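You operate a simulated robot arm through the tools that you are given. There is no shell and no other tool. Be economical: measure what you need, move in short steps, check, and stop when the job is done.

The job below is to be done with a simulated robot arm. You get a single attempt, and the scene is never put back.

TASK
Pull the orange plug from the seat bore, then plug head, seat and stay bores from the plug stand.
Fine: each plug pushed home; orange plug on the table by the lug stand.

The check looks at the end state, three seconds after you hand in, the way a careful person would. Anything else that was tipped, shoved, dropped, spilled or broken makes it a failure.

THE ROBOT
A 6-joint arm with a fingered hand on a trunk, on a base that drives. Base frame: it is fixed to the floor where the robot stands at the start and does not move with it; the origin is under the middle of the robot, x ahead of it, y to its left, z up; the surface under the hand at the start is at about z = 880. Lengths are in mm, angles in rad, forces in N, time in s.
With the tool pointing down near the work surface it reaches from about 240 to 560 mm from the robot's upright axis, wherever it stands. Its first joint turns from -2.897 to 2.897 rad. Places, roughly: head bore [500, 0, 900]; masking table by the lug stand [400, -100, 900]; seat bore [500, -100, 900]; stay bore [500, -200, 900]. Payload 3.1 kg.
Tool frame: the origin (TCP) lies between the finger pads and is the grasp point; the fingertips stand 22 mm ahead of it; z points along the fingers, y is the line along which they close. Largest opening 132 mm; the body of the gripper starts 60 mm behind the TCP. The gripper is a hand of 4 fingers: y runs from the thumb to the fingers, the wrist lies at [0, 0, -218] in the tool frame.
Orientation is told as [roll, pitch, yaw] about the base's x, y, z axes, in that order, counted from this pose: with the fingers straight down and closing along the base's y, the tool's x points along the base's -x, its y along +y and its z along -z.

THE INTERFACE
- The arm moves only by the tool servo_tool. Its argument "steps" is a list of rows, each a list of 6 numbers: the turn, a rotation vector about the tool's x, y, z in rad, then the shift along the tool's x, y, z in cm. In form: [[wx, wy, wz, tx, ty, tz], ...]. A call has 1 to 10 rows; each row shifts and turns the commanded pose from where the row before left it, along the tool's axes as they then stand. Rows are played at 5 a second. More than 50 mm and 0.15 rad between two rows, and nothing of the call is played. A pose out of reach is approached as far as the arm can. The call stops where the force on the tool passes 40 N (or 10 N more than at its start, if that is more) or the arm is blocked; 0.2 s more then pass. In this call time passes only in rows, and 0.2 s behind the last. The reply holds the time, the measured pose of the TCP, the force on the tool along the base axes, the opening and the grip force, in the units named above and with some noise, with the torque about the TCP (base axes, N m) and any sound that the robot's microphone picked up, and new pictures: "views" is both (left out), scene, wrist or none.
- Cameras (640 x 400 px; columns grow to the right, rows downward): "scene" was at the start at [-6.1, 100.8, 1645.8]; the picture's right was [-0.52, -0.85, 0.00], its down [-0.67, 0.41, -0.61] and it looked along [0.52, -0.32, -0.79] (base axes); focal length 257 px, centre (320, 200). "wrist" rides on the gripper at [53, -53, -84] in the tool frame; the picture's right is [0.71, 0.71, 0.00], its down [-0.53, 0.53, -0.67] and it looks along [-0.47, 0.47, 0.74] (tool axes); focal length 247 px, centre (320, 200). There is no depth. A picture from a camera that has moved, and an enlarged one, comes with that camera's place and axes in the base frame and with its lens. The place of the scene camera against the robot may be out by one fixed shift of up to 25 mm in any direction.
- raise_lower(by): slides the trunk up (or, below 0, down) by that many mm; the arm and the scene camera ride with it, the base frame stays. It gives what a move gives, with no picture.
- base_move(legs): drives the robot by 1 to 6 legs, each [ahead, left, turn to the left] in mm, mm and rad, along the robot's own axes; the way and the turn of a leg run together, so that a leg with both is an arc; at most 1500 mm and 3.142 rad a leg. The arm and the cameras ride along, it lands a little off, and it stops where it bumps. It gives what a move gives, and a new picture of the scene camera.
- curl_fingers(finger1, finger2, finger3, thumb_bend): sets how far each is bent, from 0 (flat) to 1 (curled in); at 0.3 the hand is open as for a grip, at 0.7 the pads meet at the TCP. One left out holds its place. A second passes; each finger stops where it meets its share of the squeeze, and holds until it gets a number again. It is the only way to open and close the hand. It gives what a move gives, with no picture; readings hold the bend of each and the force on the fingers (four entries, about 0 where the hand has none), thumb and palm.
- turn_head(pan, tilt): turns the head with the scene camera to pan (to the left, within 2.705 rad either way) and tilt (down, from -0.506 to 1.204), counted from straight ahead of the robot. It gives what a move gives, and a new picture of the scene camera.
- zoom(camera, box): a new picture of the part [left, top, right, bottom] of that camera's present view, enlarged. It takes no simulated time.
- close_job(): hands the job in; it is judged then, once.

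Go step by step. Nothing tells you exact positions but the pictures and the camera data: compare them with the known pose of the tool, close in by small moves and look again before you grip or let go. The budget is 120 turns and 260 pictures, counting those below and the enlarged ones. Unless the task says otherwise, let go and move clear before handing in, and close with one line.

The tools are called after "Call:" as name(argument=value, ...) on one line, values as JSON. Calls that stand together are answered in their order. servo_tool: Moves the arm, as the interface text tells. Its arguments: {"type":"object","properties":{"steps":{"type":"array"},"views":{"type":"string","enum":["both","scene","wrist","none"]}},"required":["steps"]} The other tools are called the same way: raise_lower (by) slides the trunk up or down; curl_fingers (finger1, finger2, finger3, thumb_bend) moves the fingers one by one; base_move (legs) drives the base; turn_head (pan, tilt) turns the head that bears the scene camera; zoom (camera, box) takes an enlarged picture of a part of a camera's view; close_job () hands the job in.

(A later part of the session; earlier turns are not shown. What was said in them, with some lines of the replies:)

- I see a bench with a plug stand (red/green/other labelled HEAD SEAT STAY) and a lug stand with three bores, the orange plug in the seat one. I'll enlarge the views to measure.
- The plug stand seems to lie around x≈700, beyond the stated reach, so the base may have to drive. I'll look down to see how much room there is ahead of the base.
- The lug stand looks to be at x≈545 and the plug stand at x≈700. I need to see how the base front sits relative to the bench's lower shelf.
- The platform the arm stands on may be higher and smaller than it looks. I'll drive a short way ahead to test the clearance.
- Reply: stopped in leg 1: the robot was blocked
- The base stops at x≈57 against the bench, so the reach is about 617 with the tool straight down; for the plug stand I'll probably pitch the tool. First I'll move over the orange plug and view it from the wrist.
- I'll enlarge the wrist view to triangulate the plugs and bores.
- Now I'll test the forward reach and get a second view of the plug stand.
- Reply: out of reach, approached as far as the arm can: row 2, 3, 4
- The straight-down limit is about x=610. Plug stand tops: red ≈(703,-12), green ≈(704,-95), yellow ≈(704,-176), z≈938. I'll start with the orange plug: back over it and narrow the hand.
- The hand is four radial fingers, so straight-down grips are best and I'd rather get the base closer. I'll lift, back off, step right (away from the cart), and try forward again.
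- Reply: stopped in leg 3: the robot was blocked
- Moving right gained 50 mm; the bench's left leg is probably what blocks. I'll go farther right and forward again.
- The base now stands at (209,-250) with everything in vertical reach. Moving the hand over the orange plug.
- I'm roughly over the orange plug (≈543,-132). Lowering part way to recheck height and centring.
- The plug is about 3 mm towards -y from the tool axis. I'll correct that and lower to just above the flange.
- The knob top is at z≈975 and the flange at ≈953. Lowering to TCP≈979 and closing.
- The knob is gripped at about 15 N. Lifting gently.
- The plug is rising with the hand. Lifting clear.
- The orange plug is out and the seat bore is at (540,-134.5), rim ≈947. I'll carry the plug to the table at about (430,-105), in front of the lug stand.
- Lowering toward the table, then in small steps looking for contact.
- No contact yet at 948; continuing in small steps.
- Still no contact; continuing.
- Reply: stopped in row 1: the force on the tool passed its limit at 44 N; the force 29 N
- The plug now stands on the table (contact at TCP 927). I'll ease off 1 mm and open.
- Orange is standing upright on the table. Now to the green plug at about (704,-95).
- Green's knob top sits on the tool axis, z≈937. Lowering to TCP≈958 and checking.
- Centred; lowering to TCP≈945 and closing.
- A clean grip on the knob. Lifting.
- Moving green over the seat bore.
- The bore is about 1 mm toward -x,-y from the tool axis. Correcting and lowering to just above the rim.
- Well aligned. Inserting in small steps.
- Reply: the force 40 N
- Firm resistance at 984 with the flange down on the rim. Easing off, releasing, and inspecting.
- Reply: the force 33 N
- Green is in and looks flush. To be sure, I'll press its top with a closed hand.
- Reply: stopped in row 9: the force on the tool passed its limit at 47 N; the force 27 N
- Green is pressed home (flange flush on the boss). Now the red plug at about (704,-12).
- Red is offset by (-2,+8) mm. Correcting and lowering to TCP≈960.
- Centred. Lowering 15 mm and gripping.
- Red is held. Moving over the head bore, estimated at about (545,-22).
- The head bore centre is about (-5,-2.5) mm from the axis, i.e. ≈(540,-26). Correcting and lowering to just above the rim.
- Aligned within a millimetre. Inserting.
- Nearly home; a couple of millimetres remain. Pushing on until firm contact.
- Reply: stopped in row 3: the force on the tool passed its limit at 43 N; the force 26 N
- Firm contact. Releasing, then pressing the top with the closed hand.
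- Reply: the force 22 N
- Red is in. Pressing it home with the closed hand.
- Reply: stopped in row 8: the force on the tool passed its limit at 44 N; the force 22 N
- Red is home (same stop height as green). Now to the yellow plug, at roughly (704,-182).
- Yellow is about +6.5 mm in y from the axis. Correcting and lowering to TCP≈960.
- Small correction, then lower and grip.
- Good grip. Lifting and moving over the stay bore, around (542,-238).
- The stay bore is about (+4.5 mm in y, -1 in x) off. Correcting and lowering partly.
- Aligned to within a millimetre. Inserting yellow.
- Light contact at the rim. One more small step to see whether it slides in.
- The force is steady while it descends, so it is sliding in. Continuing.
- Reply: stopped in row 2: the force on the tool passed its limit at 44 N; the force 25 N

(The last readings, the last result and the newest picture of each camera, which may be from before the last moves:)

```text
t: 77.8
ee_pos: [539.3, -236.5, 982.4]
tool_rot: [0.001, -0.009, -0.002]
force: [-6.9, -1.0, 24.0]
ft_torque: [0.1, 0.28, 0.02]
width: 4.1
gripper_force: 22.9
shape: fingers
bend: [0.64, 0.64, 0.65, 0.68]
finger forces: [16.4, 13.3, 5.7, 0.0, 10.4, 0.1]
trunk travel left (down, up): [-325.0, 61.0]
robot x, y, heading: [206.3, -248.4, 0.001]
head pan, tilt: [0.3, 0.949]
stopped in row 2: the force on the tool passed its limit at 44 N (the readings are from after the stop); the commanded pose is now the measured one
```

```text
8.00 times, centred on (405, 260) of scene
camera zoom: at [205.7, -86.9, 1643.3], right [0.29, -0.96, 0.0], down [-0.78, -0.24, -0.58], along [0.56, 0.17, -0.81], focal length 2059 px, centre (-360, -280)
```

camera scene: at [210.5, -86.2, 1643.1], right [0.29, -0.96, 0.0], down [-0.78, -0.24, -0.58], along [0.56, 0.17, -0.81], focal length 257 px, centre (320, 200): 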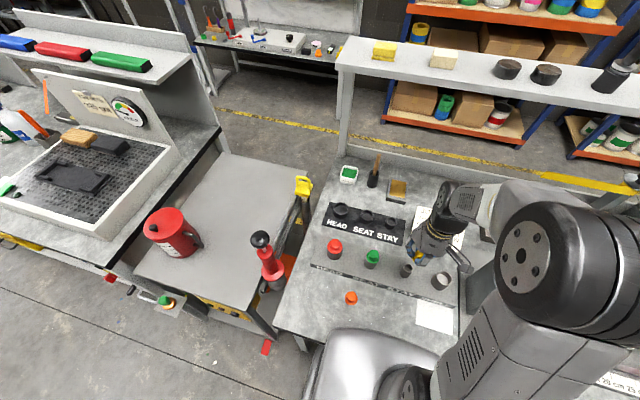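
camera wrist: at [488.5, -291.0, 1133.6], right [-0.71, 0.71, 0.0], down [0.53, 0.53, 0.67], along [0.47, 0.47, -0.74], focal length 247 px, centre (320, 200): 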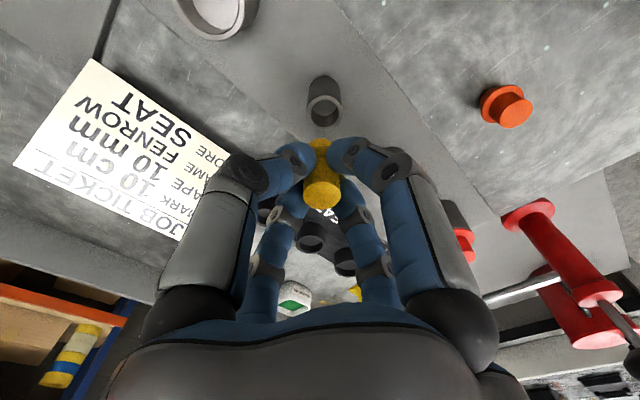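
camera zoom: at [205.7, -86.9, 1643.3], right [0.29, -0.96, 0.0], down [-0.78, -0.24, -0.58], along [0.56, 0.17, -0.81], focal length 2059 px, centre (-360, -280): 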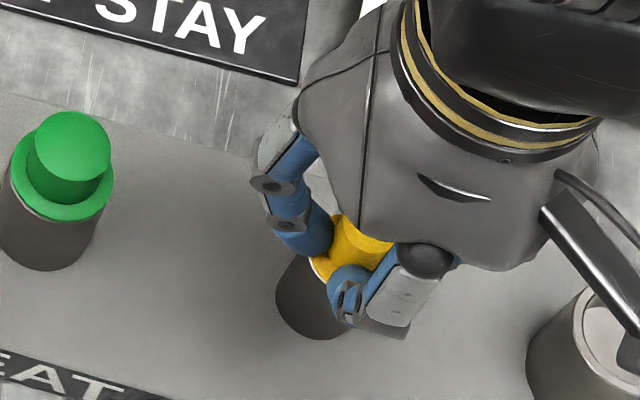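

Yellow is seated against the rim. Releasing, lifting, and then pressing it home.

Call:
servo_tool(steps=[[0, 0, 0, 0, 0, -0.1]], views="none")

Call:
curl_fingers(finger1=0.58, finger2=0.58, finger3=0.58, thumb_bend=0.58)

Call:
curl_fingers(finger1=0.42, finger2=0.42, finger3=0.42, thumb_bend=0.42)

Call:
servo_tool(steps=[[0, 0, 0, 0, 0, -1.5], [0, 0.007, 0, 0, 0, -3], [0, 0, 0, 0, 0, -2.5]], views="none")

Call:
zoom(camera="wrist", box=[260, 60, 400, 160])

Call:
curl_fingers(finger1=0.7, finger2=0.7, finger3=0.7, thumb_bend=0.7)

```text
t: 78.2
ee_pos: [539.7, -236.9, 983.6]
tool_rot: [-0.002, -0.008, -0.001]
force: [-5.6, -0.3, 16.5]
ft_torque: [0.14, 0.21, -0.03]
width: 4.1
gripper_force: 19.8
shape: fingers
bend: [0.64, 0.64, 0.65, 0.68]
finger forces: [12.6, 11.5, 5.2, 0.1, 9.6, 0.1]
trunk travel left (down, up): [-325.0, 61.0]
robot x, y, heading: [210.8, -247.7, -0.002]
head pan, tilt: [0.3, 0.949]
```

```text
t: 79.2
ee_pos: [541.5, -235.1, 981.0]
tool_rot: [0.0, -0.007, -0.002]
force: [0.2, 0.2, 11.4]
ft_torque: [0.06, 0.16, 0.01]
width: 17.2
gripper_force: 6.0
shape: fingers
bend: [0.61, 0.57, 0.57, 0.57]
finger forces: [11.7, 0.1, 0.1, 0.0, 0.0, 0.1]
trunk travel left (down, up): [-325.0, 61.0]
robot x, y, heading: [207.3, -246.3, -0.001]
head pan, tilt: [0.3, 0.949]
```

```text
t: 80.2
ee_pos: [542.1, -235.3, 982.1]
tool_rot: [0.0, -0.004, -0.003]
force: [1.2, 0.4, -0.6]
ft_torque: [0.02, -0.01, 0.03]
width: 59.6
gripper_force: 0.2
shape: fingers
bend: [0.42, 0.42, 0.42, 0.42]
finger forces: [0.0, 0.0, 0.0, 0.0, 0.0, 0.1]
trunk travel left (down, up): [-325.0, 61.0]
robot x, y, heading: [214.7, -247.7, -0.005]
head pan, tilt: [0.3, 0.949]
```

```text
t: 81.0
ee_pos: [540.3, -234.9, 1051.9]
tool_rot: [0.0, 0.003, -0.003]
force: [0.6, 0.0, -1.2]
ft_torque: [0.03, 0.01, 0.0]
width: 59.5
gripper_force: 0.1
shape: fingers
bend: [0.42, 0.42, 0.42, 0.42]
finger forces: [0.0, 0.1, 0.0, 0.0, 0.0, 0.0]
trunk travel left (down, up): [-325.0, 61.0]
robot x, y, heading: [207.6, -253.1, -0.001]
head pan, tilt: [0.3, 0.949]
```

```text
4.00 times, centred on (330, 110) of wrist
camera zoom: at [487.5, -288.6, 1134.8], right [-0.71, 0.71, 0.0], down [0.53, 0.53, 0.67], along [0.47, 0.47, -0.74], focal length 988 px, centre (280, 560)
```

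zoom: 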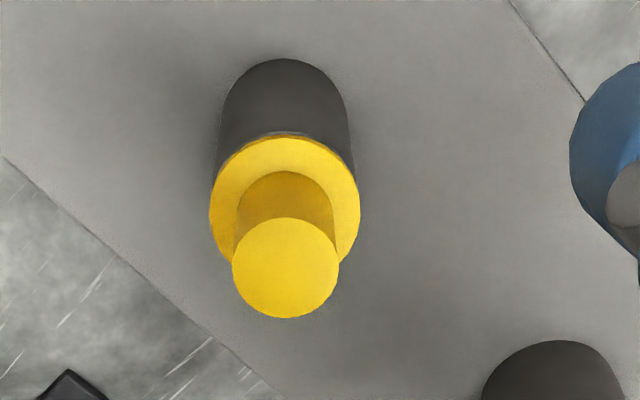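

```text
t: 82.0
ee_pos: [542.2, -235.5, 1051.8]
tool_rot: [0.001, -0.001, -0.001]
force: [0.4, 0.8, -0.3]
ft_torque: [0.02, 0.04, -0.04]
width: 0.1
gripper_force: 0.0
shape: fingers
bend: [0.69, 0.69, 0.69, 0.69]
finger forces: [0.0, 0.0, 0.1, 0.0, 0.1, 0.0]
trunk travel left (down, up): [-325.0, 61.0]
robot x, y, heading: [212.0, -250.4, -0.003]
head pan, tilt: [0.3, 0.949]
```

Pressing yellow, then lifting clear.

Call:
servo_tool(steps=[[0, 0, 0, 0, 0.05, 2], [0, 0, 0, 0, 0, 1.5], [0, 0, 0, 0, 0, 0.5], [0, 0, 0, 0, 0, 0.3], [0, 0, 0, 0, 0, 0.3], [0, 0, 0, 0, 0, 0.3], [0, 0, 0, 0, 0, 0.3], [0, 0, 0, 0, 0, 0.3]], views="none")

Call:
servo_tool(steps=[[0, 0, 0, 0, 0, -3], [0, 0, 0, 0, 0, -4], [0, 0, 0, 1, -4, -4], [0, 0, 0, 1, -4, -2], [0, 0, 0, 1, -4, 0], [0, 0, 0, 1, -4, 0]])

Call:
zoom(camera="scene", box=[310, 190, 450, 310])

Call:
zoom(camera="wrist", box=[200, 40, 440, 240])

```text
t: 83.7
ee_pos: [540.5, -235.3, 1003.7]
tool_rot: [-0.001, -0.007, 0.0]
force: [-9.5, -0.1, 29.8]
ft_torque: [0.09, 0.39, 0.0]
width: 0.0
gripper_force: 17.2
shape: fingers
bend: [0.71, 0.71, 0.69, 0.69]
finger forces: [17.3, 13.9, 0.1, 0.0, 2.4, 0.0]
trunk travel left (down, up): [-325.0, 61.0]
robot x, y, heading: [206.4, -245.6, -0.0]
head pan, tilt: [0.3, 0.949]
stopped in row 8: the force on the tool passed its limit at 48 N (the readings are from after the stop); the commanded pose is now the measured one
```

```text
refused: row 3 steps farther than a row can; nothing moved
```

```text
3.33 times, centred on (380, 250) of scene
camera zoom: at [204.7, -86.6, 1643.4], right [0.29, -0.96, 0.0], down [-0.78, -0.24, -0.58], along [0.56, 0.17, -0.81], focal length 858 px, centre (120, 33)
```

zoom: 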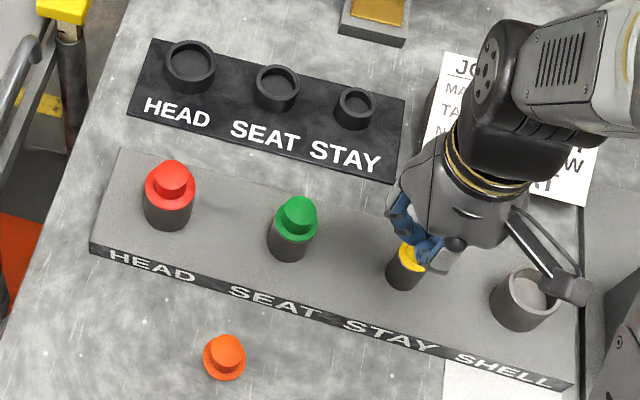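

```text
2.00 times, centred on (320, 140) of wrist
camera zoom: at [487.0, -288.1, 1085.4], right [-0.71, 0.71, -0.01], down [0.52, 0.52, 0.67], along [0.48, 0.47, -0.74], focal length 494 px, centre (320, 320)
```

zoom: 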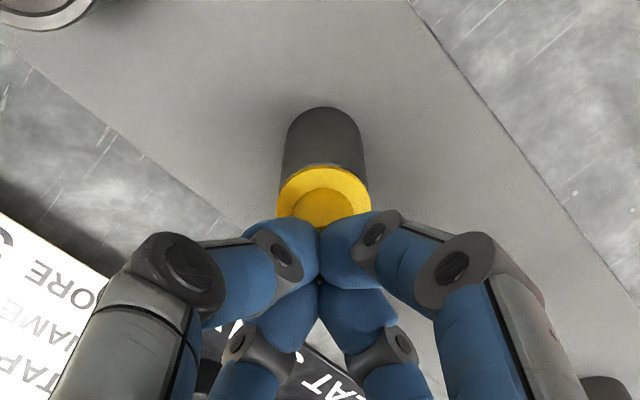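

All three stop at the same height. Lifting clear for a final look.

Call:
servo_tool(steps=[[0, 0, 0, 0, 0, -3], [0, 0, 0, 0, 0, -4], [0, 0, 0, 0, 0, -4.5], [0, 0, 0, 0, 0, -4]])

Call:
zoom(camera="scene", box=[310, 190, 450, 310])

Call:
zoom(camera="wrist", box=[240, 0, 560, 200])

```text
t: 84.7
ee_pos: [541.3, -236.1, 1155.4]
tool_rot: [0.0, -0.005, -0.001]
force: [-0.1, 0.3, -0.4]
ft_torque: [-0.02, -0.01, 0.01]
width: 0.2
gripper_force: 0.1
shape: fingers
bend: [0.69, 0.69, 0.69, 0.69]
finger forces: [0.1, 0.1, 0.0, 0.0, 0.0, 0.0]
trunk travel left (down, up): [-325.0, 61.0]
robot x, y, heading: [209.6, -247.0, -0.006]
head pan, tilt: [0.3, 0.949]
camera scene: at [208.6, -86.5, 1643.2], right [0.29, -0.96, 0.0], down [-0.78, -0.24, -0.58], along [0.56, 0.17, -0.81], focal length 257 px, centre (320, 200)
camera wrist: at [487.2, -289.2, 1237.9], right [-0.71, 0.71, 0.0], down [0.52, 0.52, 0.67], along [0.48, 0.47, -0.74], focal length 247 px, centre (320, 200)
```

scene: 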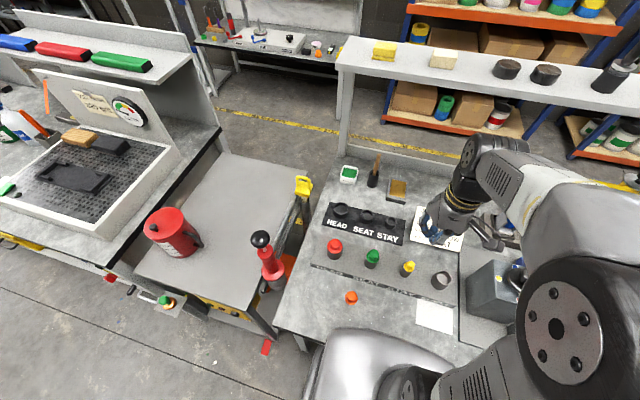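
wrist: 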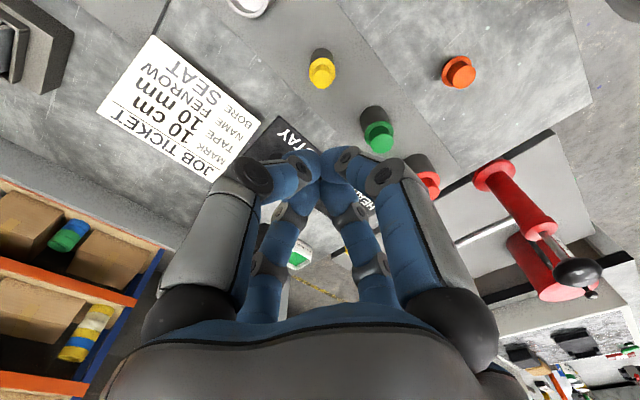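

```text
3.33 times, centred on (380, 250) of scene
camera zoom: at [208.6, -86.5, 1643.2], right [0.29, -0.96, 0.0], down [-0.78, -0.24, -0.58], along [0.56, 0.17, -0.81], focal length 858 px, centre (120, 33)
```

zoom: 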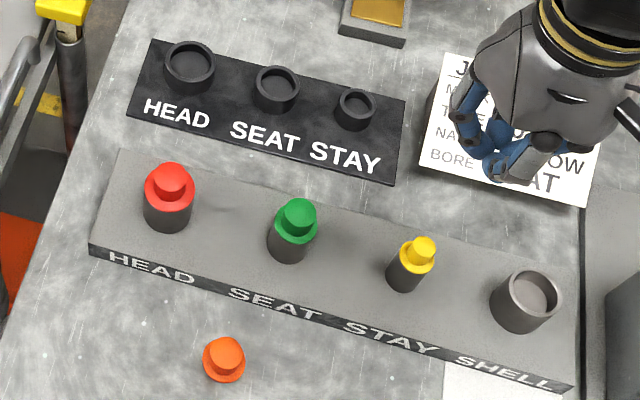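

```text
2.00 times, centred on (400, 100) of wrist
camera zoom: at [487.2, -289.2, 1237.9], right [-0.71, 0.71, 0.0], down [0.52, 0.52, 0.67], along [0.48, 0.47, -0.74], focal length 494 px, centre (160, 400)
```

zoom: 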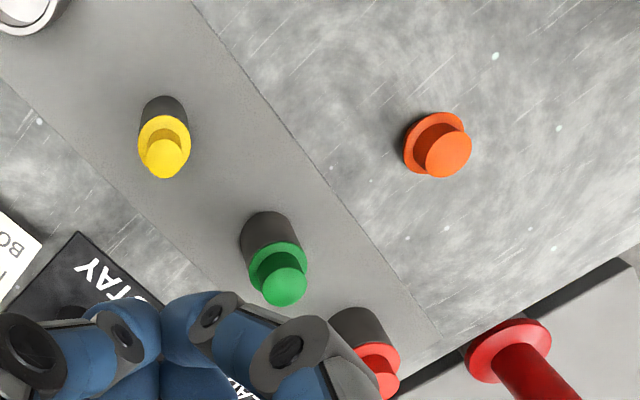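

All three plugs are pushed home, the orange plug stands on the table in front of the lug stand, and the hand is clear. I'm handing in.

Call:
close_job()

```text
The job is handed in.
```

The orange plug is out of the seat bore and stands upright on the table in front of the lug stand. The red, green and yellow plugs are pushed home in the head, seat and stay bores.
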